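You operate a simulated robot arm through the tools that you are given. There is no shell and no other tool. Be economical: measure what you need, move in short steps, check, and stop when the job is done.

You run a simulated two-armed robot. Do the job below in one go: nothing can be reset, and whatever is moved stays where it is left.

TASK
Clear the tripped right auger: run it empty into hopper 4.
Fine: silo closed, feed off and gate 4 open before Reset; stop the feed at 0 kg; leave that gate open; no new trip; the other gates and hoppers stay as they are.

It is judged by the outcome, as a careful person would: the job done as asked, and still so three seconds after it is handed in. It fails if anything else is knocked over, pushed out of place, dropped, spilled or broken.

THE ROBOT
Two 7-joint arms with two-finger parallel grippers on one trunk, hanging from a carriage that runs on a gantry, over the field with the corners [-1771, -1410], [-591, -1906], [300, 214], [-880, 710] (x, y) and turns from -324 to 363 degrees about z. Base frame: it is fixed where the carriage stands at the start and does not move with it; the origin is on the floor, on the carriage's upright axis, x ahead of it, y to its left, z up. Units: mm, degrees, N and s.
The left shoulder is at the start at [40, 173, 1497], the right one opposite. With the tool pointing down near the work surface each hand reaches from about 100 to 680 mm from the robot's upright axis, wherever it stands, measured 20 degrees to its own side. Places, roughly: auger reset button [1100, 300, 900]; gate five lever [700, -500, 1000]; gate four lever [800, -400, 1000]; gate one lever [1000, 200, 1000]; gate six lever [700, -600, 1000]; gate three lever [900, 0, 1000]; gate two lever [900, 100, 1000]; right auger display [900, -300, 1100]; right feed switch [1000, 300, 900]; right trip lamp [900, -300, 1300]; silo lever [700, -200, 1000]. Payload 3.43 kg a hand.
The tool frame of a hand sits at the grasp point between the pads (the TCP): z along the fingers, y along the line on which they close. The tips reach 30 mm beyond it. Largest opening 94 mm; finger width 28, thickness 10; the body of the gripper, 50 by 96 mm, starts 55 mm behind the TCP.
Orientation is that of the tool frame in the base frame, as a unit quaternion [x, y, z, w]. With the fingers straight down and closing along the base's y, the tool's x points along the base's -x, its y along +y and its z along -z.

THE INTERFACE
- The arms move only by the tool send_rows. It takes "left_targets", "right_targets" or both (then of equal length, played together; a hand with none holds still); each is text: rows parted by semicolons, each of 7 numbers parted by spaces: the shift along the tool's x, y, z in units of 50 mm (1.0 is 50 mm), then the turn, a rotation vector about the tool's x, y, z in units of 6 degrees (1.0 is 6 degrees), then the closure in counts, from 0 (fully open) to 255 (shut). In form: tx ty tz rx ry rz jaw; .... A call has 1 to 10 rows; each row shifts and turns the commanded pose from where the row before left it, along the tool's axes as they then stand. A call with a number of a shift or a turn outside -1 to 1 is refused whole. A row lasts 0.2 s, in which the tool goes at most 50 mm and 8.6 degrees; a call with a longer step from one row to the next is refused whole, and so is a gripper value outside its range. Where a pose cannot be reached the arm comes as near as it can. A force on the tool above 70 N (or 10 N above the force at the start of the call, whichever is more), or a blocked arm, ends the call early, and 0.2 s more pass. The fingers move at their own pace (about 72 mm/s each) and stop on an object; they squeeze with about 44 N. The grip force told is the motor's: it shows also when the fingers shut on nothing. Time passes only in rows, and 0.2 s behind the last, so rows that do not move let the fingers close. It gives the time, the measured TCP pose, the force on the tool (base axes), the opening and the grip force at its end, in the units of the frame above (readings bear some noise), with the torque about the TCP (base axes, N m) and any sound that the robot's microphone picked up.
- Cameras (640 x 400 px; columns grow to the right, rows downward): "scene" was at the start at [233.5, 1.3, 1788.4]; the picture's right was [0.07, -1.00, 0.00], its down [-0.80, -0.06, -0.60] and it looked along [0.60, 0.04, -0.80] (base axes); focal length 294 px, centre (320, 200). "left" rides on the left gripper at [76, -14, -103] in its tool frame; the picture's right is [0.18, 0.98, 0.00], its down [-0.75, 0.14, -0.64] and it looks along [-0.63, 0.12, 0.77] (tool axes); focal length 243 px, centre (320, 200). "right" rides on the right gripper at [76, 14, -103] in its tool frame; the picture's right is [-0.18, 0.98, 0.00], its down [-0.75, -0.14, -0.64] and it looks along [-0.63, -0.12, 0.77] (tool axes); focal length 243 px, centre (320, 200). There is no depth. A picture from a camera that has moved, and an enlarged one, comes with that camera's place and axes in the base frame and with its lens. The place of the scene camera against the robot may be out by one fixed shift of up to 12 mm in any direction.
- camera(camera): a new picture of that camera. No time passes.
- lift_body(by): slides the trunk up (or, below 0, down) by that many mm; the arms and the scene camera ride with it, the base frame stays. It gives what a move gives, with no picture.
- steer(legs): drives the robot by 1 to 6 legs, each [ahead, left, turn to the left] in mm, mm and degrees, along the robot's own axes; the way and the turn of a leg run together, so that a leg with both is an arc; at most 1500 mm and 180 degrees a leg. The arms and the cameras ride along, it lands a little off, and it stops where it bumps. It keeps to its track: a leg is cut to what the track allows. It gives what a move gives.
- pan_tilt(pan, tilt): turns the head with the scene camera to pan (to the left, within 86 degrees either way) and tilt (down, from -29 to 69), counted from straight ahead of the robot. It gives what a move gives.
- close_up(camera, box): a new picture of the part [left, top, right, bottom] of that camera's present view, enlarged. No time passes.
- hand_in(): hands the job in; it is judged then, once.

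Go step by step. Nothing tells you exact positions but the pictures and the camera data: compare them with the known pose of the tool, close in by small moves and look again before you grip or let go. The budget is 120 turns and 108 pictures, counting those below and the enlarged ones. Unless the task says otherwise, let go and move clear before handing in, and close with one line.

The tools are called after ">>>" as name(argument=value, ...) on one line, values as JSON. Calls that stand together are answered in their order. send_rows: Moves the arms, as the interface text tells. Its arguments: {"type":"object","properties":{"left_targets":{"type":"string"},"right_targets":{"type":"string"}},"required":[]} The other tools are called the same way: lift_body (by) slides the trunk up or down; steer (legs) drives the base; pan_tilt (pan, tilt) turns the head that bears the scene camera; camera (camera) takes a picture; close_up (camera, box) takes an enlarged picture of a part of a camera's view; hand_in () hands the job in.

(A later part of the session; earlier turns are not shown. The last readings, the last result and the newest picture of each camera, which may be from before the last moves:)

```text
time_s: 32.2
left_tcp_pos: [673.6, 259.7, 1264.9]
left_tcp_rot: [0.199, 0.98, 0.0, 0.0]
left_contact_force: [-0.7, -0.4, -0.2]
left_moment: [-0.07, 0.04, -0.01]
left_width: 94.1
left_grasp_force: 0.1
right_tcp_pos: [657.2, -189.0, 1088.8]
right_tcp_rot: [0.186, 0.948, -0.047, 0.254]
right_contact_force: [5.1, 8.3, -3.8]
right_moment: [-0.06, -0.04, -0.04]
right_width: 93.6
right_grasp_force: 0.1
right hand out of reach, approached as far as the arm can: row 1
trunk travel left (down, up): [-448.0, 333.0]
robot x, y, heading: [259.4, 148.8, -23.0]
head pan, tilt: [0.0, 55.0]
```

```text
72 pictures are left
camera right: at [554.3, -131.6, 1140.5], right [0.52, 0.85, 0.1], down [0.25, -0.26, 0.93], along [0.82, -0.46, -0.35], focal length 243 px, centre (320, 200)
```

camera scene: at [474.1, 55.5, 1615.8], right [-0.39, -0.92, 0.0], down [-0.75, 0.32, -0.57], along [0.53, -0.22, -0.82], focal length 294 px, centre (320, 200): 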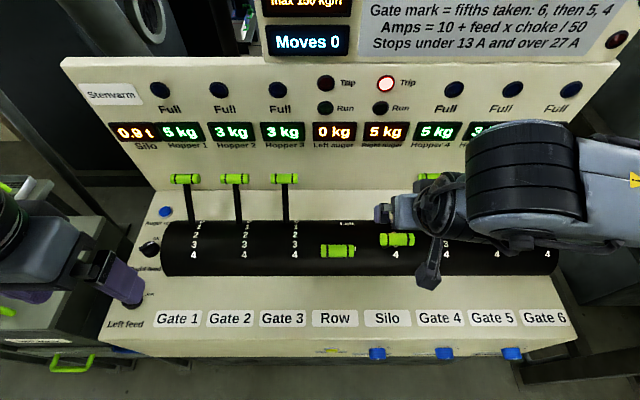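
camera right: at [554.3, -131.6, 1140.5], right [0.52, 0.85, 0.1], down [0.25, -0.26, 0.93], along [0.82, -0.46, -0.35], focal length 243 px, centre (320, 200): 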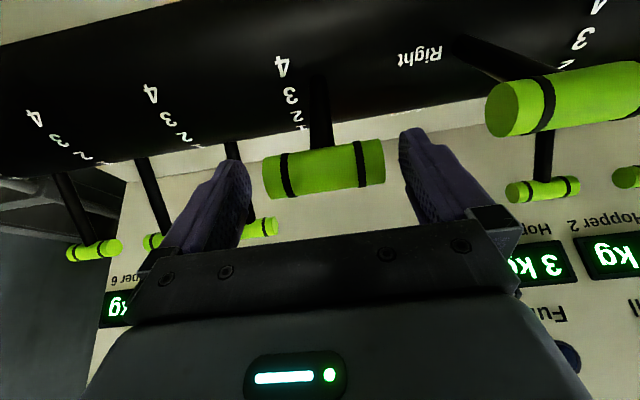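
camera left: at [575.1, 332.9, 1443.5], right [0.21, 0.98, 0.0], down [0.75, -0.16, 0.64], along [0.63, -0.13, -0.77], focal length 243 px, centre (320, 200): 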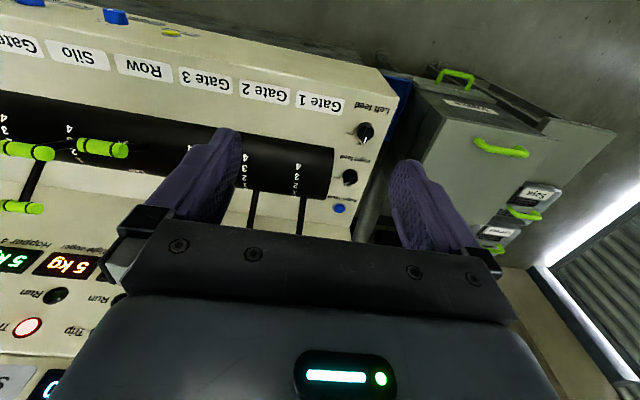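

A small side force has appeared, so I'll look for what is touching.

>>> camera(camera="scene")

>>> close_up(camera="scene", box=[300, 130, 520, 290])

```text
71 pictures are left
camera scene: at [474.5, 56.3, 1583.7], right [-0.39, -0.92, 0.0], down [-0.75, 0.32, -0.57], along [0.53, -0.22, -0.82], focal length 294 px, centre (320, 200)
```

scene: 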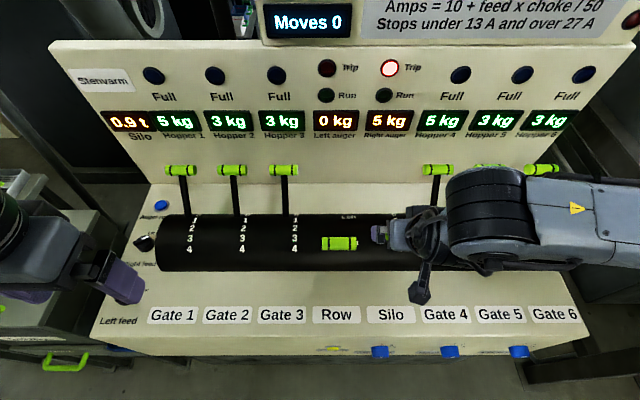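

```text
2.50 times, centred on (410, 210) of scene
camera zoom: at [474.5, 56.3, 1583.7], right [-0.39, -0.92, 0.0], down [-0.75, 0.32, -0.57], along [0.53, -0.22, -0.82], focal length 734 px, centre (95, 175)
```

zoom: 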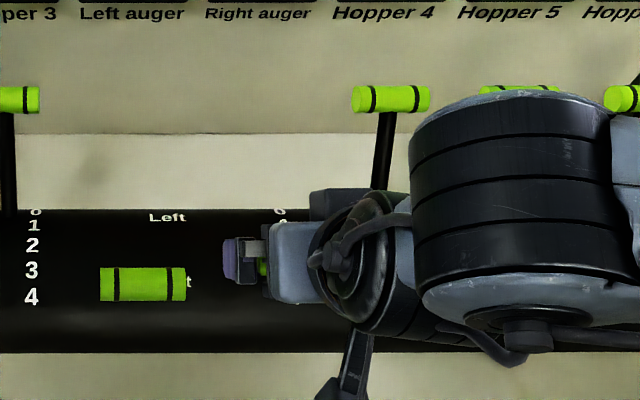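

No unintended contact is visible, and the force looks like the arm at a joint limit. The handle is 12 mm closer to me than the pads, so I'll back the whole robot 12 mm.

>>> steer(legs=[[-12, 1, 0]])

>>> camera(camera="right")

```text
time_s: 33.0
left_tcp_pos: [663.6, 264.4, 1266.5]
left_tcp_rot: [0.199, 0.98, 0.0, 0.001]
left_contact_force: [0.2, 0.0, -0.4]
left_moment: [0.01, 0.07, 0.0]
left_width: 93.8
left_grasp_force: 0.0
right_tcp_pos: [645.3, -183.3, 1090.1]
right_tcp_rot: [0.188, 0.947, -0.048, 0.255]
right_contact_force: [2.6, 10.0, 1.8]
right_moment: [0.16, -0.21, 0.14]
right_width: 93.8
right_grasp_force: 0.1
trunk travel left (down, up): [-448.0, 333.0]
robot x, y, heading: [250.7, 155.7, -22.9]
head pan, tilt: [0.0, 55.0]
```

```text
69 pictures are left
camera right: at [543.6, -126.9, 1140.9], right [0.52, 0.85, 0.1], down [0.25, -0.26, 0.93], along [0.82, -0.46, -0.35], focal length 243 px, centre (320, 200)
```

right: 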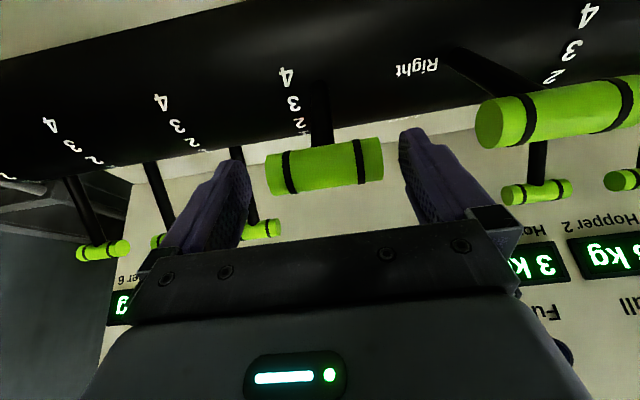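

The handle is about 7 mm lower than the pads, so I'll lower 8 mm and close on its ends.

>>> lift_body(by=-8)

>>> send_rows(right_targets="0 0 0 0 0 0 120;0 0 0 0 0 0 255;0 0 0 0 0 0 255")

>>> camera(camera="right")

```text
time_s: 33.5
left_tcp_pos: [663.0, 264.0, 1259.0]
left_tcp_rot: [0.199, 0.98, 0.0, 0.001]
left_contact_force: [-0.3, 0.4, 0.8]
left_moment: [0.0, 0.02, -0.02]
left_width: 94.1
left_grasp_force: 0.1
right_tcp_pos: [646.8, -184.3, 1080.8]
right_tcp_rot: [0.187, 0.948, -0.048, 0.255]
right_contact_force: [3.4, 5.7, 0.1]
right_moment: [-0.02, -0.05, 0.04]
right_width: 93.9
right_grasp_force: 0.2
trunk travel left (down, up): [-440.0, 341.0]
robot x, y, heading: [249.3, 155.6, -22.9]
head pan, tilt: [0.0, 55.0]
```

```text
time_s: 34.4
left_tcp_pos: [665.1, 267.0, 1259.0]
left_tcp_rot: [0.199, 0.98, 0.001, 0.001]
left_contact_force: [-0.4, -0.7, -0.1]
left_moment: [-0.02, 0.0, -0.02]
left_width: 94.0
left_grasp_force: 0.0
right_tcp_pos: [646.9, -181.1, 1081.0]
right_tcp_rot: [0.186, 0.948, -0.047, 0.255]
right_contact_force: [10.2, 15.8, -7.0]
right_moment: [0.34, -0.19, 0.76]
right_width: 88.1
right_grasp_force: 44.7
trunk travel left (down, up): [-440.0, 341.0]
robot x, y, heading: [251.8, 154.5, -22.8]
head pan, tilt: [0.0, 55.0]
```

```text
68 pictures are left
camera right: at [544.5, -124.9, 1132.7], right [0.52, 0.85, 0.1], down [0.25, -0.26, 0.93], along [0.82, -0.46, -0.35], focal length 243 px, centre (320, 200)
```

right: 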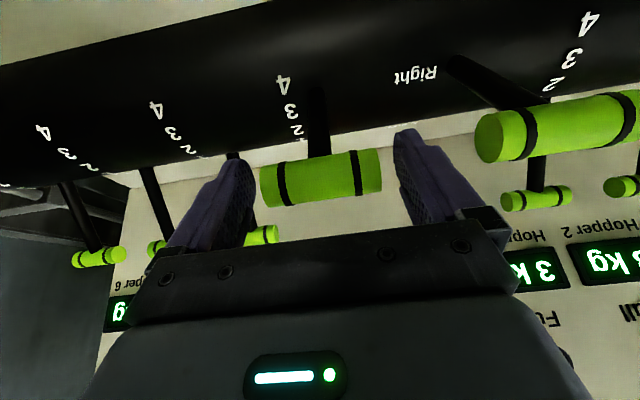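

The fingers stopped at 88 mm although the handle looks shorter. I'll zoom in to see what blocks them.

>>> close_up(camera="right", box=[140, 80, 520, 320])

>>> close_up(camera="scene", box=[340, 180, 460, 280])

>>> camera(camera="left")

```text
1.67 times, centred on (330, 200) of right
camera zoom: at [544.5, -124.9, 1132.7], right [0.52, 0.85, 0.1], down [0.25, -0.26, 0.93], along [0.82, -0.46, -0.35], focal length 404 px, centre (303, 200)
```

zoom: 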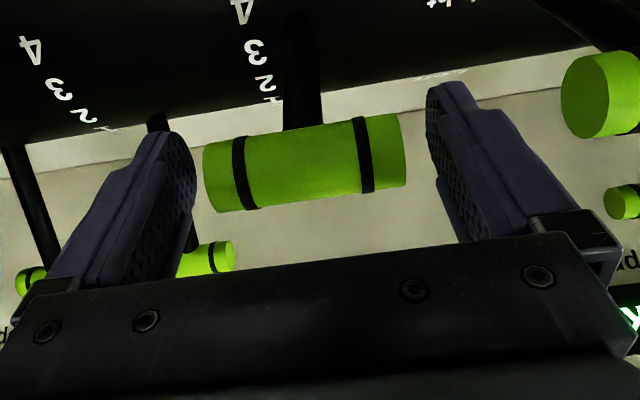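

```text
4.00 times, centred on (400, 230) of scene
camera zoom: at [464.4, 62.4, 1575.6], right [-0.39, -0.92, 0.0], down [-0.75, 0.32, -0.57], along [0.53, -0.22, -0.82], focal length 1175 px, centre (0, 80)
```

zoom: 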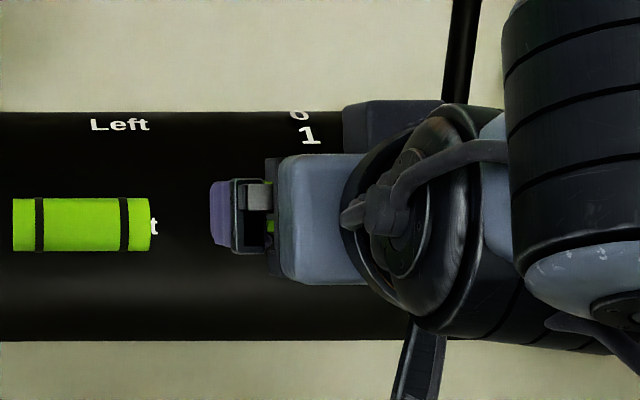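

```text
65 pictures are left
camera left: at [587.4, 283.0, 1360.3], right [0.21, 0.98, 0.0], down [0.75, -0.16, 0.64], along [0.63, -0.14, -0.77], focal length 243 px, centre (320, 200)
```

left: 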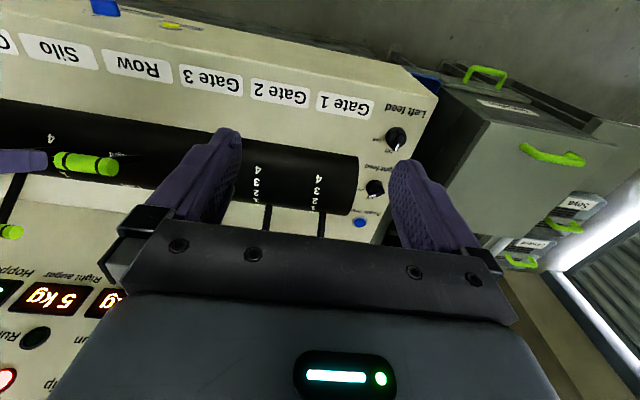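

There's visible space on both sides of the handle. I'll hold the close command a little longer to see whether the fingers keep moving.

>>> send_rows(right_targets="0 0 0 0 0 0 255;0 0 0 0 0 0 255")

>>> close_up(camera="right", box=[140, 80, 520, 320])

```text
time_s: 35.0
left_tcp_pos: [663.4, 266.6, 1257.8]
left_tcp_rot: [0.199, 0.98, 0.0, 0.001]
left_contact_force: [-0.2, 0.5, -0.5]
left_moment: [0.01, -0.01, 0.0]
left_width: 94.0
left_grasp_force: 0.0
right_tcp_pos: [646.7, -181.3, 1082.3]
right_tcp_rot: [0.186, 0.948, -0.046, 0.255]
right_contact_force: [10.8, 18.4, -6.4]
right_moment: [-0.18, 0.09, 0.76]
right_width: 88.0
right_grasp_force: 45.1
trunk travel left (down, up): [-440.0, 341.0]
robot x, y, heading: [251.2, 154.7, -22.7]
head pan, tilt: [0.0, 55.0]
```

```text
1.67 times, centred on (330, 200) of right
camera zoom: at [544.5, -124.8, 1132.6], right [0.52, 0.85, 0.1], down [0.25, -0.26, 0.93], along [0.82, -0.46, -0.35], focal length 404 px, centre (303, 200)
```

zoom: 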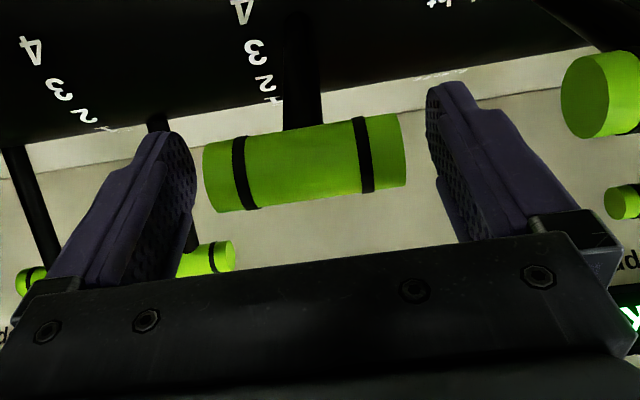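

The fingers are actually pinching the ends by their tips: the handle is about 88 mm long and further away (≈[680,-199,1059]) than I computed. Gripping is too tight a fit, so I'll release, back out, close the fingers and push the lever with the fingertips.

>>> send_rows(right_targets="0 0 0 0 0 0 0;0 0 0 0 0 0 0;0 0 -0.5 0 0 0 0;0 0 -0.7 0 0 0 0;0 0 -0.7 0 0 0 100;0 0 -0.3 0 0 0 255;0 0 0 0 0 0 255;0 0 0 0 0 0 255")

>>> camera(camera="scene")

>>> camera(camera="right")

```text
time_s: 36.8
left_tcp_pos: [662.7, 264.6, 1259.4]
left_tcp_rot: [0.2, 0.98, 0.0, 0.001]
left_contact_force: [0.0, 0.2, 0.4]
left_moment: [0.0, -0.02, 0.03]
left_width: 93.9
left_grasp_force: 0.0
right_tcp_pos: [604.5, -197.0, 1187.6]
right_tcp_rot: [0.185, 0.948, -0.047, 0.254]
right_contact_force: [0.3, -1.2, -0.2]
right_moment: [-0.01, -0.04, -0.06]
right_width: 0.0
right_grasp_force: 32.9
right hand out of reach, approached as far as the arm can: row 3, 4, 5, 6
trunk travel left (down, up): [-440.0, 341.0]
robot x, y, heading: [249.9, 155.6, -23.0]
head pan, tilt: [0.0, 55.0]
```

```text
63 pictures are left
camera scene: at [463.6, 60.7, 1575.7], right [-0.39, -0.92, 0.0], down [-0.75, 0.32, -0.57], along [0.53, -0.22, -0.82], focal length 294 px, centre (320, 200)
```

scene: 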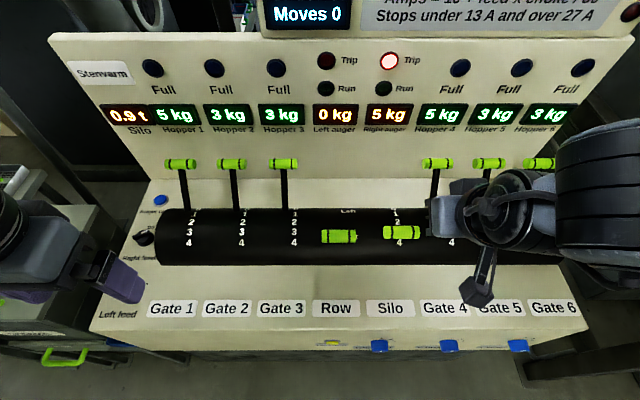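

```text
62 pictures are left
camera right: at [502.8, -140.1, 1238.9], right [0.52, 0.85, 0.1], down [0.25, -0.26, 0.93], along [0.82, -0.46, -0.35], focal length 243 px, centre (320, 200)
```

right: 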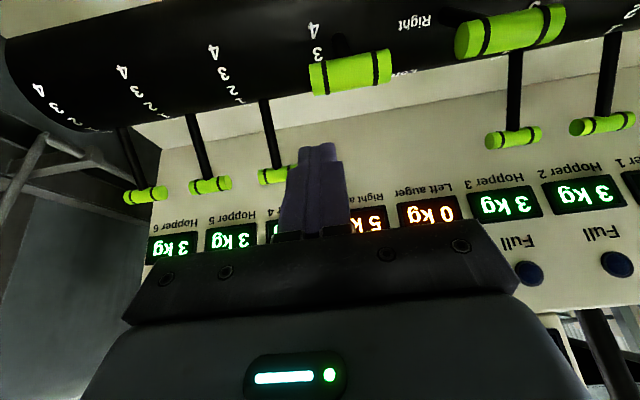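

The silo handle is near [653,-183,1075], and the closed (0) position is around n≈855 in panel depth. I'll shift the robot left and forward, then tilt the closed fingers to about 60° for a forward push.

>>> steer(legs=[[15, 58, 0]])

>>> send_rows(right_targets="0 -0.2 0 0 -1 0 255;0 -0.2 0 0 -1 0 255;0 -0.1 0 0 -1 0 255;0 -0.1 0 0 -1 0 255;0 0 0 0 -1 0 255")

>>> camera(camera="right")

>>> camera(camera="scene")

```text
time_s: 37.7
left_tcp_pos: [699.3, 311.4, 1259.0]
left_tcp_rot: [0.198, 0.98, -0.001, 0.001]
left_contact_force: [0.5, 0.1, 0.8]
left_moment: [-0.02, 0.02, 0.01]
left_width: 93.7
left_grasp_force: 0.0
right_tcp_pos: [642.6, -148.4, 1188.8]
right_tcp_rot: [0.184, 0.948, -0.047, 0.254]
right_contact_force: [-0.3, -0.2, 0.5]
right_moment: [0.0, 0.0, -0.01]
right_width: 0.0
right_grasp_force: 32.7
trunk travel left (down, up): [-440.0, 341.0]
robot x, y, heading: [287.7, 200.4, -22.8]
head pan, tilt: [0.0, 55.0]
```

```text
time_s: 38.9
left_tcp_pos: [698.8, 311.2, 1258.9]
left_tcp_rot: [0.198, 0.98, 0.0, 0.001]
left_contact_force: [0.2, -0.7, -0.2]
left_moment: [0.01, 0.04, 0.03]
left_width: 93.9
left_grasp_force: 0.0
right_tcp_pos: [623.9, -192.4, 1196.6]
right_tcp_rot: [0.169, 0.874, -0.084, 0.447]
right_contact_force: [-0.8, -0.5, 0.5]
right_moment: [0.02, 0.03, -0.01]
right_width: 0.1
right_grasp_force: 32.9
right hand out of reach, approached as far as the arm can: row 2, 3, 4, 5
trunk travel left (down, up): [-440.0, 341.0]
robot x, y, heading: [288.9, 201.8, -22.9]
head pan, tilt: [0.0, 55.0]
```

```text
61 pictures are left
camera right: at [511.4, -132.3, 1194.2], right [0.47, 0.87, 0.15], down [-0.13, -0.11, 0.99], along [0.88, -0.48, 0.06], focal length 243 px, centre (320, 200)
```

right: 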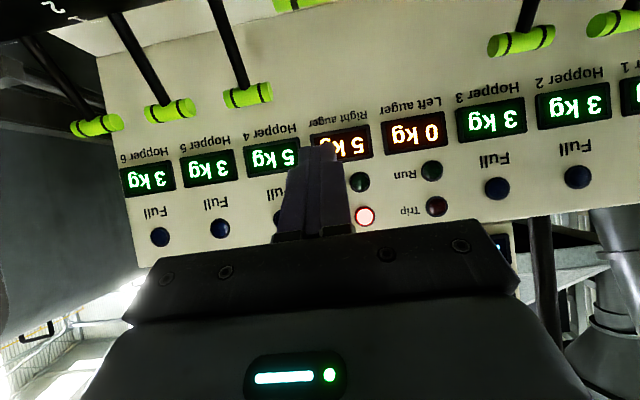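

```text
60 pictures are left
camera scene: at [500.1, 107.9, 1575.8], right [-0.39, -0.92, 0.0], down [-0.75, 0.32, -0.57], along [0.53, -0.22, -0.82], focal length 294 px, centre (320, 200)
```

scene: 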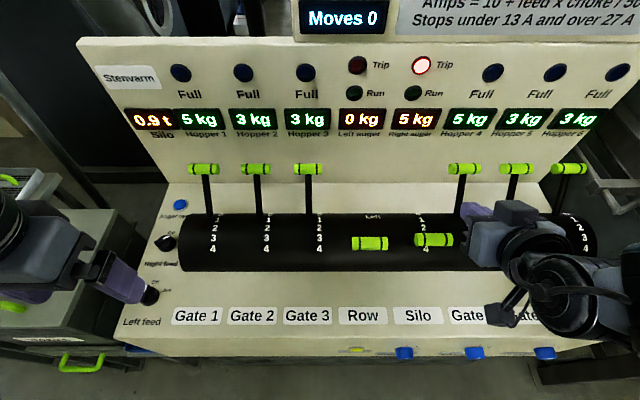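

The hand is tilted 54°. I'll lower the fingertips to just in front of the silo handle.

>>> send_rows(right_targets="0.35 0.1 -0.4 0 0 0 255;0.5 0.1 0.3 0 0 0 255;0.5 0.1 0.34 0 0 0 255;0.5 0.06 0.34 0 0 0 255;0.44 0 0.34 0 0 0 255")

>>> camera(camera="right")

>>> close_up(camera="scene", box=[340, 180, 540, 300])

```text
time_s: 40.1
left_tcp_pos: [699.4, 311.3, 1258.0]
left_tcp_rot: [0.199, 0.98, 0.0, 0.001]
left_contact_force: [0.4, 0.5, 0.4]
left_moment: [0.0, 0.0, -0.02]
left_width: 93.9
left_grasp_force: 0.0
right_tcp_pos: [625.5, -188.2, 1118.0]
right_tcp_rot: [0.17, 0.874, -0.084, 0.447]
right_contact_force: [0.6, 0.5, -0.4]
right_moment: [-0.01, -0.01, 0.01]
right_width: 0.0
right_grasp_force: 33.3
right hand out of reach, approached as far as the arm can: row 1, 2, 3
trunk travel left (down, up): [-440.0, 341.0]
robot x, y, heading: [286.2, 199.9, -22.7]
head pan, tilt: [0.0, 55.0]
```

```text
59 pictures are left
camera right: at [512.4, -127.4, 1117.0], right [0.47, 0.87, 0.15], down [-0.13, -0.11, 0.99], along [0.88, -0.48, 0.06], focal length 243 px, centre (320, 200)
```

right: 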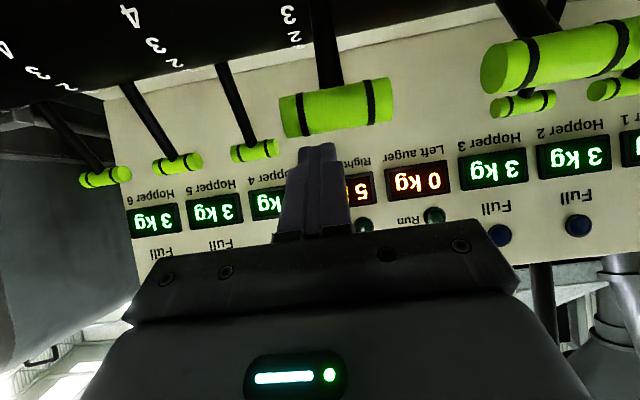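

```text
3.20 times, centred on (440, 240) of scene
camera zoom: at [499.8, 107.8, 1575.7], right [-0.39, -0.92, 0.0], down [-0.75, 0.32, -0.57], along [0.53, -0.22, -0.82], focal length 940 px, centre (-64, 72)
```

zoom: 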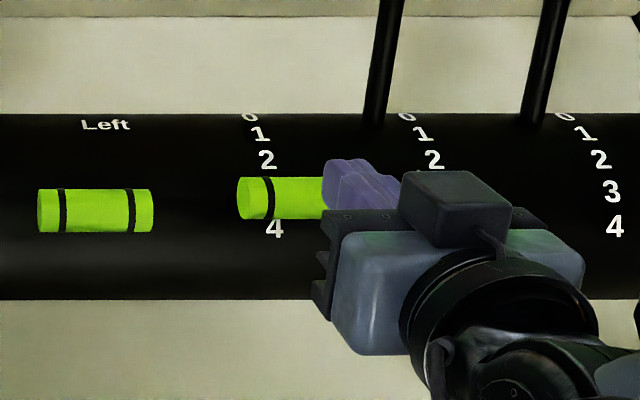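

The fingertips are just above the handle. I'll back the robot 50 mm, then lower the trunk so the tips face the handle.

>>> steer(legs=[[-50, 10, 0]])

>>> lift_body(by=-40)

>>> camera(camera="right")

```text
time_s: 41.0
left_tcp_pos: [656.1, 339.9, 1257.7]
left_tcp_rot: [0.198, 0.98, -0.001, 0.001]
left_contact_force: [-0.4, 0.1, -0.5]
left_moment: [-0.01, -0.02, -0.01]
left_width: 94.1
left_grasp_force: 0.0
right_tcp_pos: [581.4, -159.3, 1118.1]
right_tcp_rot: [0.169, 0.875, -0.083, 0.445]
right_contact_force: [-0.9, 0.5, 0.4]
right_moment: [-0.03, 0.01, 0.03]
right_width: 0.0
right_grasp_force: 32.5
trunk travel left (down, up): [-440.0, 341.0]
robot x, y, heading: [245.8, 229.5, -22.8]
head pan, tilt: [0.0, 55.0]
```

```text
time_s: 41.9
left_tcp_pos: [656.9, 339.4, 1217.4]
left_tcp_rot: [0.198, 0.98, 0.0, 0.001]
left_contact_force: [-0.5, -1.0, 0.0]
left_moment: [0.0, 0.01, -0.02]
left_width: 94.3
left_grasp_force: 0.0
right_tcp_pos: [583.5, -160.5, 1079.1]
right_tcp_rot: [0.169, 0.875, -0.084, 0.446]
right_contact_force: [0.4, -0.4, -0.6]
right_moment: [0.05, -0.01, 0.02]
right_width: 0.0
right_grasp_force: 33.0
trunk travel left (down, up): [-400.0, 381.0]
robot x, y, heading: [238.5, 229.3, -22.9]
head pan, tilt: [0.0, 55.0]
```

```text
57 pictures are left
camera right: at [470.1, -98.9, 1077.2], right [0.47, 0.87, 0.15], down [-0.13, -0.11, 0.99], along [0.88, -0.48, 0.06], focal length 243 px, centre (320, 200)
```

right: 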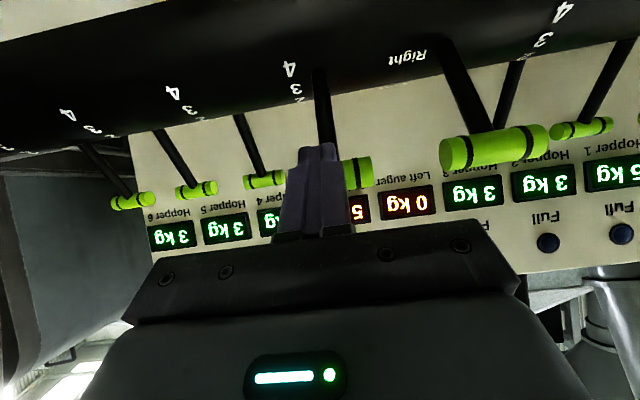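

The tips face the handle. I'll push forward in steps.

>>> send_rows(right_targets="-0.3 0.16 0.4 0 0 0 255;-0.3 0 0.4 0 0 0 255;-0.3 0 0.4 0 0 0 255;-0.3 0 0.4 0 0 0 255")

>>> camera(camera="right")

>>> camera(camera="scene")

```text
time_s: 42.9
left_tcp_pos: [657.2, 339.6, 1217.7]
left_tcp_rot: [0.199, 0.98, 0.0, 0.001]
left_contact_force: [0.1, 0.4, 0.3]
left_moment: [-0.02, 0.01, -0.02]
left_width: 94.0
left_grasp_force: 0.0
right_tcp_pos: [679.1, -190.0, 1078.7]
right_tcp_rot: [0.17, 0.874, -0.085, 0.446]
right_contact_force: [-0.7, -0.7, -0.8]
right_moment: [0.02, 0.01, 0.01]
right_width: 0.0
right_grasp_force: 32.8
trunk travel left (down, up): [-400.0, 381.0]
robot x, y, heading: [247.1, 225.3, -22.7]
head pan, tilt: [0.0, 55.0]
```

```text
56 pictures are left
camera right: at [566.5, -129.2, 1077.7], right [0.47, 0.87, 0.15], down [-0.13, -0.11, 0.99], along [0.88, -0.48, 0.06], focal length 243 px, centre (320, 200)
```

right: 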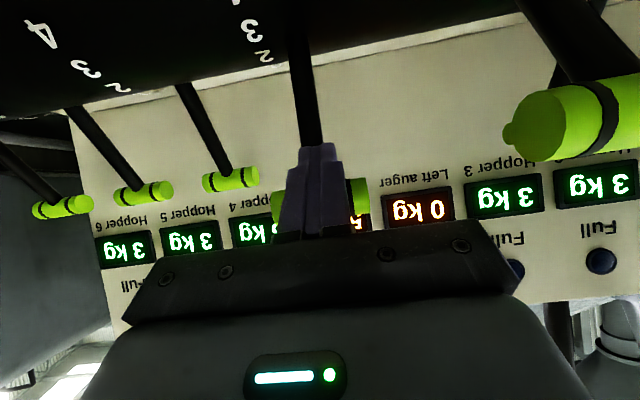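

```text
55 pictures are left
camera scene: at [457.8, 136.3, 1535.8], right [-0.39, -0.92, 0.0], down [-0.75, 0.32, -0.57], along [0.53, -0.22, -0.82], focal length 294 px, centre (320, 200)
```

scene: 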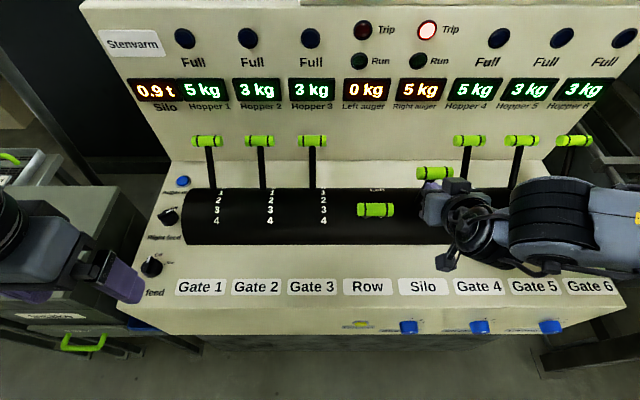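

The silo lever follows easily. I'll keep pushing toward closed.

>>> send_rows(right_targets="-0.3 0 0.4 0 0 0 255;-0.3 0 0.4 0 0 0 255;-0.3 0 0.4 0 0 0 255;-0.3 0 0.4 0 0 0 255")

>>> camera(camera="right")

>>> camera(camera="scene")

```text
time_s: 43.9
left_tcp_pos: [657.8, 339.2, 1218.9]
left_tcp_rot: [0.198, 0.98, -0.001, 0.001]
left_contact_force: [0.6, -0.7, 0.6]
left_moment: [0.01, 0.03, 0.01]
left_width: 94.0
left_grasp_force: 0.0
right_tcp_pos: [775.2, -227.4, 1083.4]
right_tcp_rot: [0.169, 0.874, -0.083, 0.448]
right_contact_force: [0.1, -0.5, 0.9]
right_moment: [-0.02, 0.05, -0.04]
right_width: 0.3
right_grasp_force: 32.5
trunk travel left (down, up): [-400.0, 381.0]
robot x, y, heading: [243.3, 229.1, -22.8]
head pan, tilt: [0.0, 55.0]
```

```text
54 pictures are left
camera right: at [661.4, -167.9, 1081.9], right [0.47, 0.87, 0.15], down [-0.13, -0.11, 0.99], along [0.88, -0.48, 0.06], focal length 243 px, centre (320, 200)
```

right: 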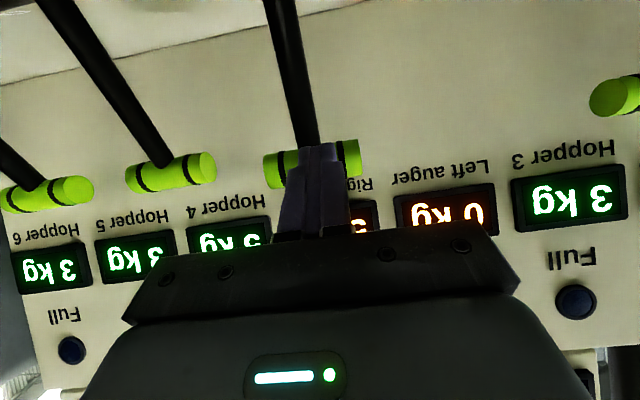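

```text
53 pictures are left
camera scene: at [458.2, 136.1, 1536.0], right [-0.39, -0.92, 0.0], down [-0.75, 0.32, -0.57], along [0.53, -0.22, -0.82], focal length 294 px, centre (320, 200)
```

scene: 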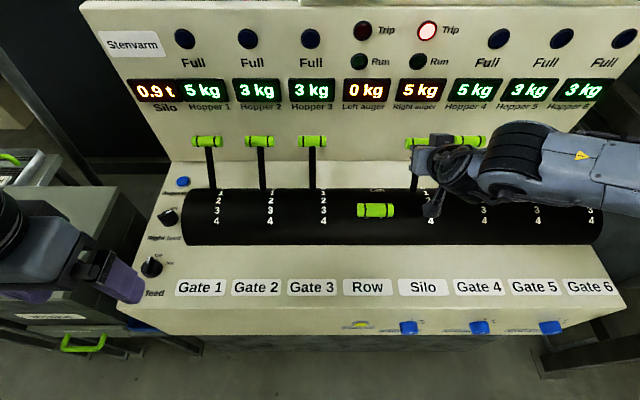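

It's nearly at the line of the other closed gates. I'll ease it into the end stop.

>>> send_rows(right_targets="-0.12 0 0.16 0 0 0 255;-0.12 0 0.16 0 0 0 255;-0.06 0 0.08 0 0 0 255")

>>> close_up(camera="scene", box=[340, 110, 560, 250])

```text
time_s: 44.7
left_tcp_pos: [656.3, 340.1, 1217.0]
left_tcp_rot: [0.199, 0.98, -0.001, 0.001]
left_contact_force: [0.7, 0.4, 0.5]
left_moment: [-0.04, 0.03, 0.0]
left_width: 94.0
left_grasp_force: 0.0
right_tcp_pos: [794.3, -236.2, 1081.9]
right_tcp_rot: [0.17, 0.875, -0.084, 0.446]
right_contact_force: [0.6, 0.1, 0.1]
right_moment: [0.0, 0.0, -0.03]
right_width: 0.0
right_grasp_force: 33.3
trunk travel left (down, up): [-400.0, 381.0]
robot x, y, heading: [243.3, 233.7, -22.8]
head pan, tilt: [0.0, 55.0]
```

```text
2.86 times, centred on (450, 180) of scene
camera zoom: at [457.5, 136.3, 1535.7], right [-0.39, -0.92, 0.0], down [-0.75, 0.32, -0.57], along [0.53, -0.22, -0.82], focal length 839 px, centre (-51, 257)
```

zoom: 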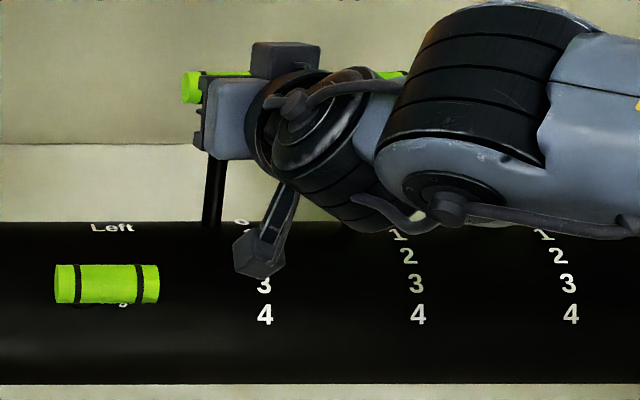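

>>> send_rows(right_targets="-0.07 0 0.1 0 0 0 255;-0.07 0 0.1 0 0 0 255")

>>> camera(camera="right")

```text
time_s: 45.3
left_tcp_pos: [653.5, 339.9, 1217.3]
left_tcp_rot: [0.199, 0.98, -0.001, 0.0]
left_contact_force: [0.0, 0.1, -0.5]
left_moment: [-0.03, 0.04, 0.0]
left_width: 94.2
left_grasp_force: 0.0
right_tcp_pos: [803.7, -239.2, 1083.0]
right_tcp_rot: [0.169, 0.875, -0.082, 0.445]
right_contact_force: [-20.7, 7.1, 12.1]
right_moment: [0.1, 0.15, -0.17]
right_width: 0.0
right_grasp_force: 32.7
trunk travel left (down, up): [-400.0, 381.0]
robot x, y, heading: [247.8, 231.5, -23.0]
head pan, tilt: [0.0, 55.0]
```

```text
51 pictures are left
camera right: at [691.1, -179.5, 1080.7], right [0.47, 0.87, 0.15], down [-0.12, -0.11, 0.99], along [0.88, -0.48, 0.06], focal length 243 px, centre (320, 200)
```

right: 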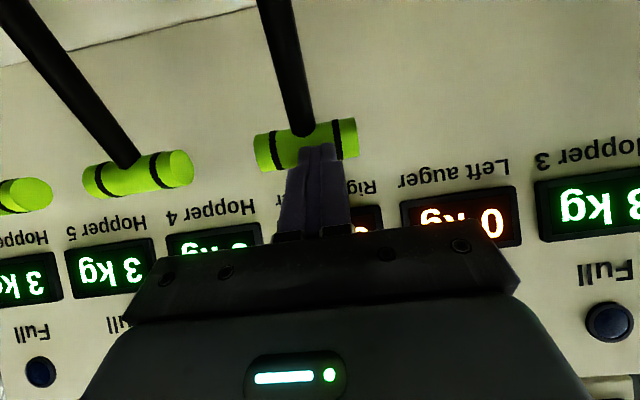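

The stop is reached with a 22 N reaction, so the silo is closed. For gate 4 I'll retract, drive right, and grip the stem below the handle from the front. The handle is at about n 861, l −33, z 1054.

>>> send_rows(right_targets="0.4 0 -0.7 0 0 0 255;0.3 0 -0.7 0 0 0 200;0.2 0 -0.7 0 0 0 100")

>>> steer(legs=[[15, -110, 0]])

>>> camera(camera="right")

>>> camera(camera="scene")

```text
time_s: 46.1
left_tcp_pos: [656.3, 339.8, 1216.3]
left_tcp_rot: [0.199, 0.98, 0.0, 0.0]
left_contact_force: [0.7, 0.6, -1.1]
left_moment: [-0.01, -0.03, 0.0]
left_width: 94.1
left_grasp_force: 0.1
right_tcp_pos: [701.3, -201.0, 1106.8]
right_tcp_rot: [0.171, 0.875, -0.085, 0.445]
right_contact_force: [-0.6, -0.4, -0.9]
right_moment: [0.02, -0.02, -0.03]
right_width: 57.3
right_grasp_force: 0.0
trunk travel left (down, up): [-400.0, 381.0]
robot x, y, heading: [243.8, 230.7, -22.8]
head pan, tilt: [0.0, 55.0]
```

```text
time_s: 47.3
left_tcp_pos: [627.2, 231.9, 1218.2]
left_tcp_rot: [0.197, 0.98, -0.001, 0.001]
left_contact_force: [-1.2, 0.0, -0.3]
left_moment: [0.06, 0.03, 0.04]
left_width: 94.0
left_grasp_force: 0.0
right_tcp_pos: [674.6, -306.7, 1107.0]
right_tcp_rot: [0.17, 0.875, -0.085, 0.446]
right_contact_force: [-0.4, -0.1, -0.6]
right_moment: [0.01, -0.01, 0.02]
right_width: 57.1
right_grasp_force: 0.0
trunk travel left (down, up): [-400.0, 381.0]
robot x, y, heading: [214.4, 126.6, -23.0]
head pan, tilt: [0.0, 55.0]
```

```text
50 pictures are left
camera right: at [561.0, -248.3, 1105.5], right [0.46, 0.87, 0.15], down [-0.12, -0.11, 0.99], along [0.88, -0.48, 0.06], focal length 243 px, centre (320, 200)
```

right: 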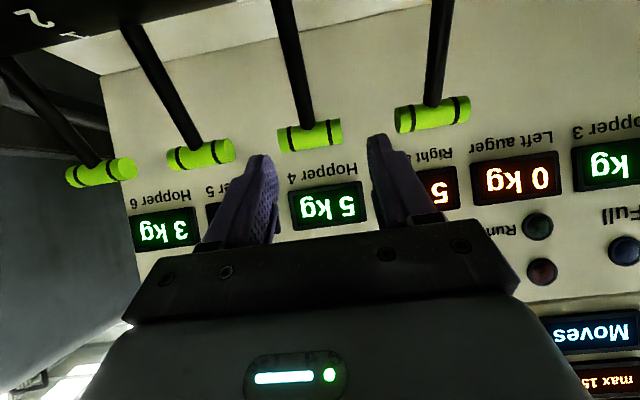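

```text
49 pictures are left
camera scene: at [428.6, 28.4, 1535.7], right [-0.39, -0.92, 0.0], down [-0.76, 0.32, -0.57], along [0.53, -0.22, -0.82], focal length 294 px, centre (320, 200)
```

scene: 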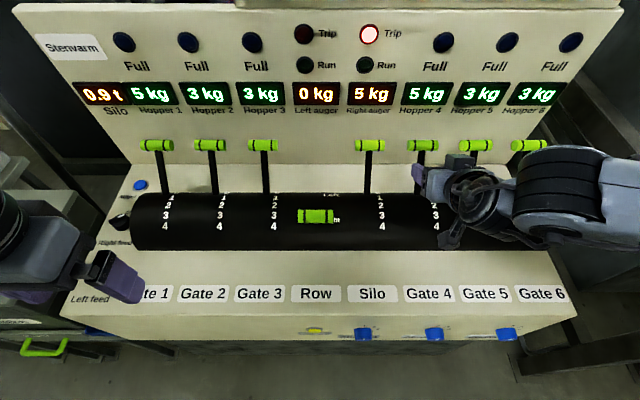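

Silo now lines up with the closed gates. The hand is nearly aligned with gate 4's stem, so I'll shift 15 mm right and advance along the fingers.

>>> send_rows(right_targets="0.2 -0.3 0 0 0 0 100;0.16 0 0.5 0 0 0 100;0 0 0.6 0 0 0 100;0 0 0.5 0 0 0 100")

>>> camera(camera="right")

```text
time_s: 48.3
left_tcp_pos: [627.0, 232.2, 1217.1]
left_tcp_rot: [0.197, 0.98, 0.0, 0.0]
left_contact_force: [-0.5, -0.7, 0.4]
left_moment: [0.02, 0.01, -0.02]
left_width: 94.0
left_grasp_force: 0.0
right_tcp_pos: [718.4, -341.6, 1045.0]
right_tcp_rot: [0.169, 0.875, -0.083, 0.446]
right_contact_force: [-0.7, 0.6, 0.7]
right_moment: [-0.01, 0.02, -0.01]
right_width: 57.5
right_grasp_force: 0.1
trunk travel left (down, up): [-400.0, 381.0]
robot x, y, heading: [216.0, 124.1, -22.9]
head pan, tilt: [0.0, 55.0]
```

```text
48 pictures are left
camera right: at [605.6, -280.6, 1042.9], right [0.46, 0.87, 0.15], down [-0.12, -0.11, 0.99], along [0.88, -0.48, 0.06], focal length 243 px, centre (320, 200)
```

right: 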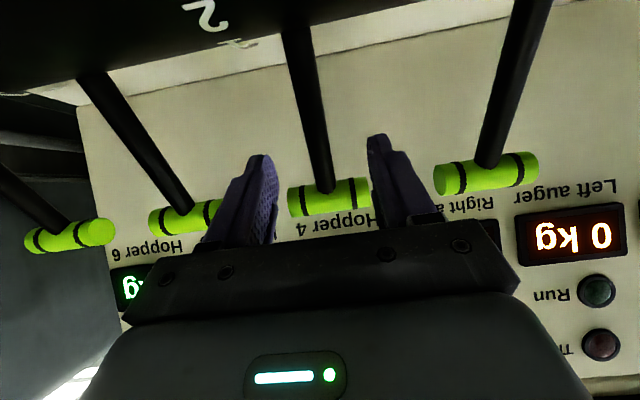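

The stem is between the open fingers. I'll advance the last 45 mm and close.

>>> send_rows(right_targets="0 0 0.47 0 0 0 100;0 0 0.47 0 0 0 100;0 0 0 0 0 0 255;0 0 0 0 0 0 255;0 0 0 0 0 0 255")

>>> camera(camera="right")

```text
time_s: 49.5
left_tcp_pos: [628.5, 232.0, 1217.9]
left_tcp_rot: [0.198, 0.98, -0.001, 0.0]
left_contact_force: [0.2, 0.5, -0.6]
left_moment: [0.03, 0.0, 0.02]
left_width: 94.2
left_grasp_force: 0.0
right_tcp_pos: [752.8, -357.1, 1016.7]
right_tcp_rot: [0.169, 0.875, -0.084, 0.447]
right_contact_force: [-0.5, -3.2, -0.8]
right_moment: [0.16, -0.36, -0.22]
right_width: 19.3
right_grasp_force: 45.1
trunk travel left (down, up): [-400.0, 381.0]
robot x, y, heading: [217.4, 123.6, -23.0]
head pan, tilt: [0.0, 55.0]
```

```text
47 pictures are left
camera right: at [640.8, -295.9, 1015.2], right [0.47, 0.87, 0.15], down [-0.12, -0.11, 0.99], along [0.88, -0.48, 0.06], focal length 243 px, centre (320, 200)
```

right: 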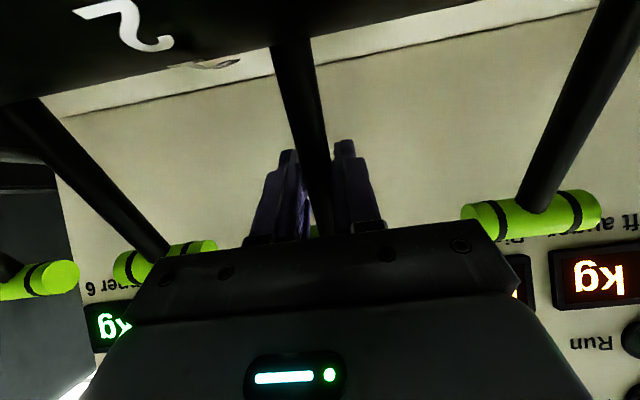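

I have the stem at 19 mm width. I'll pull it along its arc toward me, adding tilt slowly, first half now.

>>> send_rows(right_targets="0.004 0 -0.278 0 -0.22 0 255;0.03 0 -0.276 0 -0.22 0 255;0.056 0 -0.272 0 -0.22 0 255;0.081 0 -0.266 0 -0.22 0 255;0.106 0 -0.256 0 -0.22 0 255")

>>> camera(camera="right")

>>> camera(camera="scene")

```text
time_s: 50.7
left_tcp_pos: [629.2, 230.6, 1217.5]
left_tcp_rot: [0.197, 0.98, -0.001, 0.001]
left_contact_force: [-0.3, 0.4, 0.1]
left_moment: [0.01, 0.02, 0.01]
left_width: 94.2
left_grasp_force: 0.1
right_tcp_pos: [697.2, -332.8, 1044.5]
right_tcp_rot: [0.163, 0.847, -0.093, 0.497]
right_contact_force: [4.4, -8.8, -2.1]
right_moment: [-0.41, -1.1, -0.09]
right_width: 15.7
right_grasp_force: 45.1
trunk travel left (down, up): [-400.0, 381.0]
robot x, y, heading: [217.9, 123.0, -22.8]
head pan, tilt: [0.0, 55.0]
```

```text
46 pictures are left
camera right: at [585.5, -273.1, 1028.2], right [0.45, 0.88, 0.16], down [-0.23, -0.06, 0.97], along [0.86, -0.47, 0.18], focal length 243 px, centre (320, 200)
```

right: 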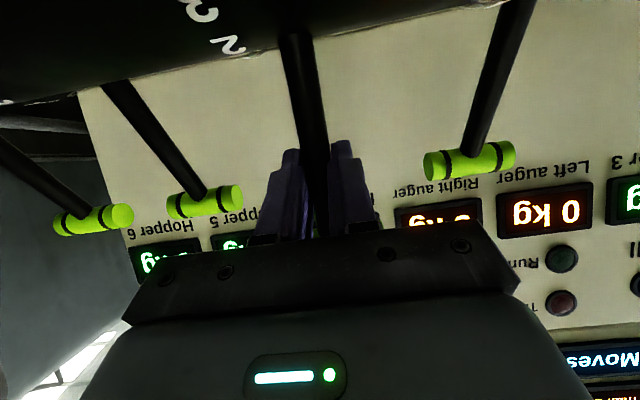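

```text
45 pictures are left
camera scene: at [429.3, 28.2, 1536.1], right [-0.39, -0.92, 0.0], down [-0.75, 0.32, -0.57], along [0.53, -0.22, -0.82], focal length 294 px, centre (320, 200)
```

scene: 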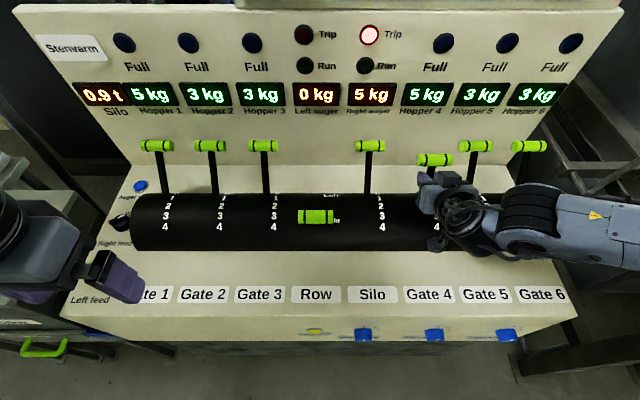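

Gate 4's lever follows. I'll continue along the arc.

>>> send_rows(right_targets="0.13 0 -0.244 0 -0.22 0 255;0.15 0 -0.232 0 -0.22 0 255;0.172 0 -0.218 0 -0.22 0 255;0.194 0 -0.198 0 -0.22 0 255")

>>> camera(camera="right")

>>> camera(camera="scene")

```text
time_s: 51.7
left_tcp_pos: [629.1, 230.6, 1219.1]
left_tcp_rot: [0.198, 0.98, -0.001, 0.002]
left_contact_force: [0.2, 0.4, -0.3]
left_moment: [-0.01, 0.02, -0.02]
left_width: 94.1
left_grasp_force: 0.1
right_tcp_pos: [648.5, -312.9, 1041.9]
right_tcp_rot: [0.16, 0.821, -0.101, 0.539]
right_contact_force: [0.2, -0.3, 36.4]
right_moment: [-1.54, -0.44, -0.2]
right_width: 15.8
right_grasp_force: 44.9
trunk travel left (down, up): [-400.0, 381.0]
robot x, y, heading: [211.6, 121.1, -22.6]
head pan, tilt: [0.0, 55.0]
```

```text
44 pictures are left
camera right: at [538.7, -253.4, 1011.5], right [0.43, 0.89, 0.18], down [-0.32, -0.03, 0.95], along [0.84, -0.46, 0.27], focal length 243 px, centre (320, 200)
```

right: 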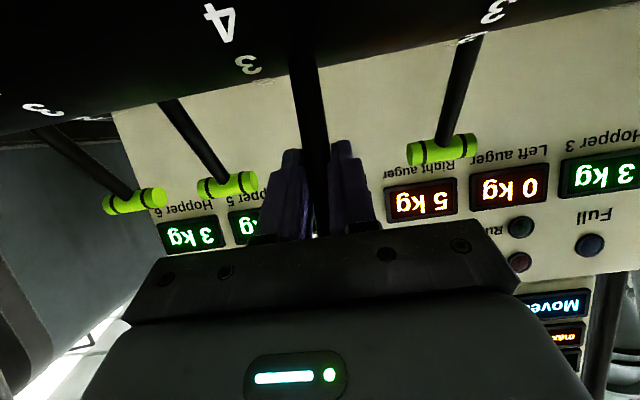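

```text
43 pictures are left
camera scene: at [429.7, 27.7, 1536.7], right [-0.39, -0.92, 0.0], down [-0.75, 0.32, -0.58], along [0.53, -0.22, -0.82], focal length 294 px, centre (320, 200)
```

scene: 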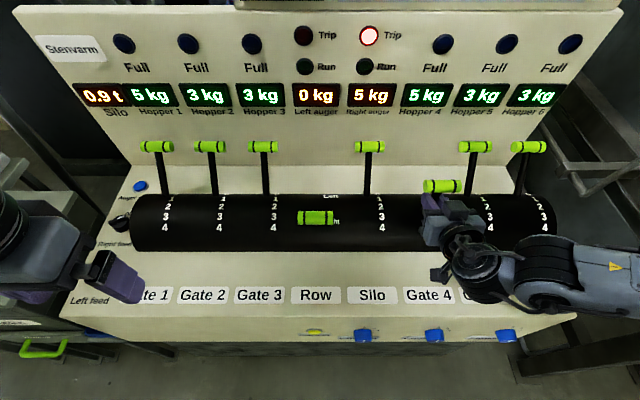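

There's an upward load as the handle nears the palm, so phase 1 is done with gate 4 past the middle. I'll release, back out, rise, and set the fingers steeper to hook from behind.

>>> send_rows(right_targets="0 0 0 0 0 0 100;0.08 0 0 0 0 0 60;0.05 0 -0.6 0 0 0 60;0 0 -0.8 0 0 0 60;-0.7 0 -0.4 0 0.5 0 255;-0.9 0 0 0 1 0 255;-0.9 0 0 0 1 0 255;-0.5 0 0 0 1 0 255;0 0 0 0 1 0 255;0 0 0 0 1 0 255")

>>> camera(camera="right")

>>> camera(camera="scene")

```text
time_s: 53.9
left_tcp_pos: [627.9, 232.4, 1217.6]
left_tcp_rot: [0.198, 0.98, 0.0, 0.001]
left_contact_force: [-0.4, -0.1, 0.3]
left_moment: [0.0, 0.01, 0.0]
left_width: 94.0
left_grasp_force: 0.0
right_tcp_pos: [637.1, -308.0, 1194.5]
right_tcp_rot: [0.182, 0.942, -0.05, 0.278]
right_contact_force: [0.5, -0.5, 0.1]
right_moment: [-0.02, 0.01, 0.0]
right_width: 0.0
right_grasp_force: 32.7
trunk travel left (down, up): [-400.0, 381.0]
robot x, y, heading: [210.8, 122.3, -22.8]
head pan, tilt: [0.0, 55.0]
```

```text
42 pictures are left
camera right: at [530.4, -251.8, 1239.9], right [0.51, 0.86, 0.1], down [0.21, -0.24, 0.95], along [0.84, -0.46, -0.3], focal length 243 px, centre (320, 200)
```

right: 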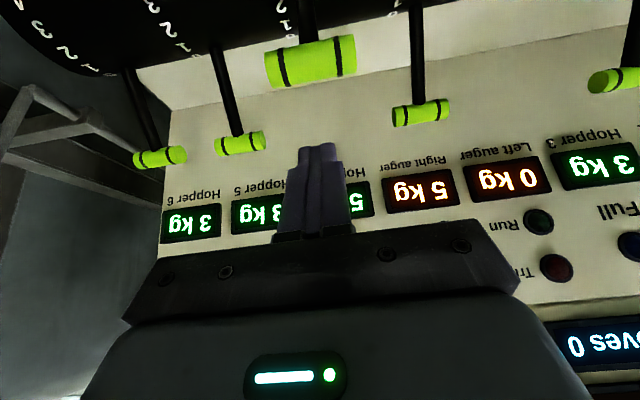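

```text
41 pictures are left
camera scene: at [428.9, 28.9, 1535.7], right [-0.39, -0.92, 0.0], down [-0.76, 0.32, -0.57], along [0.53, -0.22, -0.82], focal length 294 px, centre (320, 200)
```

scene: 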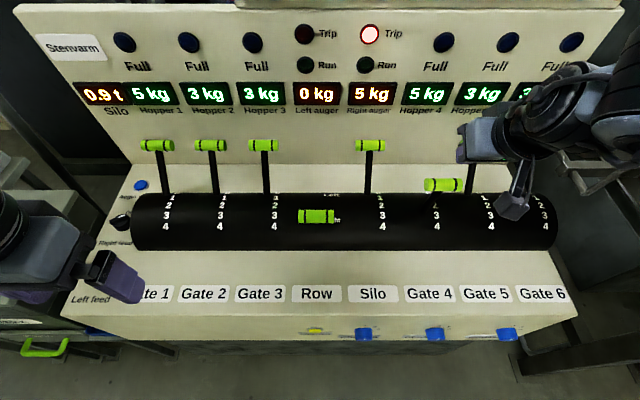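

Gate 4's lever stays a bit past upright (handle n≈722, z≈1090). I'll go over it, come down behind it and then pull.

>>> send_rows(right_targets="-0.5 0 0.3 0 0 0 255;-0.45 0 0.3 0 0 0 255;0.35 0 0.55 0 0 0 255;0.35 0 0.55 0 0 0 255;0.35 0 0.55 0 0 0 255")

>>> camera(camera="right")

>>> close_up(camera="scene", box=[380, 120, 580, 260])

```text
time_s: 55.1
left_tcp_pos: [627.5, 233.2, 1217.1]
left_tcp_rot: [0.198, 0.98, 0.0, 0.001]
left_contact_force: [-0.2, -1.1, -0.3]
left_moment: [0.03, 0.01, -0.03]
left_width: 93.8
left_grasp_force: 0.2
right_tcp_pos: [689.0, -328.2, 1096.1]
right_tcp_rot: [0.182, 0.942, -0.052, 0.277]
right_contact_force: [0.3, 1.3, 0.1]
right_moment: [-0.01, 0.0, 0.0]
right_width: 0.0
right_grasp_force: 32.8
trunk travel left (down, up): [-400.0, 381.0]
robot x, y, heading: [213.2, 124.7, -23.0]
head pan, tilt: [0.0, 55.0]
```

```text
40 pictures are left
camera right: at [583.6, -271.4, 1141.8], right [0.51, 0.86, 0.1], down [0.21, -0.24, 0.95], along [0.84, -0.46, -0.3], focal length 243 px, centre (320, 200)
```

right: 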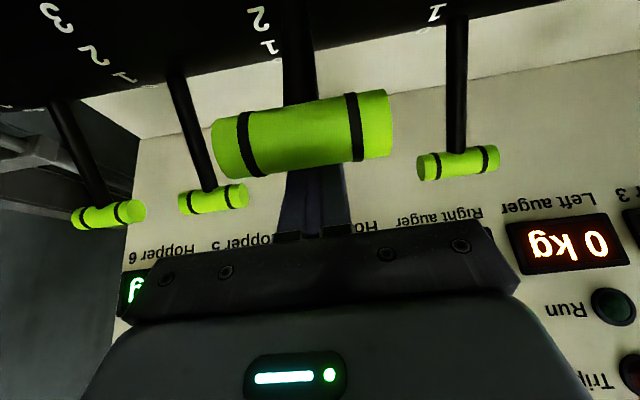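

```text
2.86 times, centred on (480, 190) of scene
camera zoom: at [428.7, 29.1, 1535.7], right [-0.39, -0.92, 0.0], down [-0.76, 0.32, -0.57], along [0.53, -0.22, -0.82], focal length 839 px, centre (-137, 229)
```

zoom: 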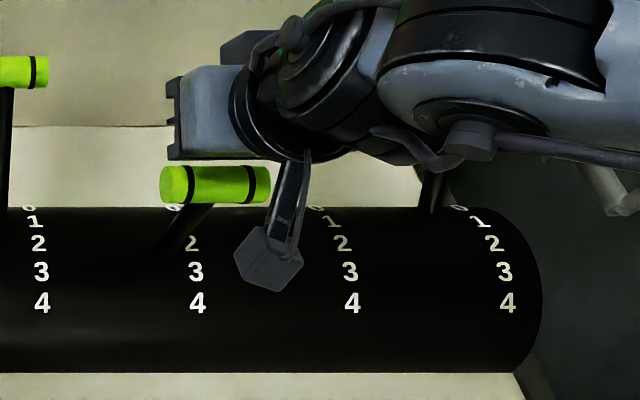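

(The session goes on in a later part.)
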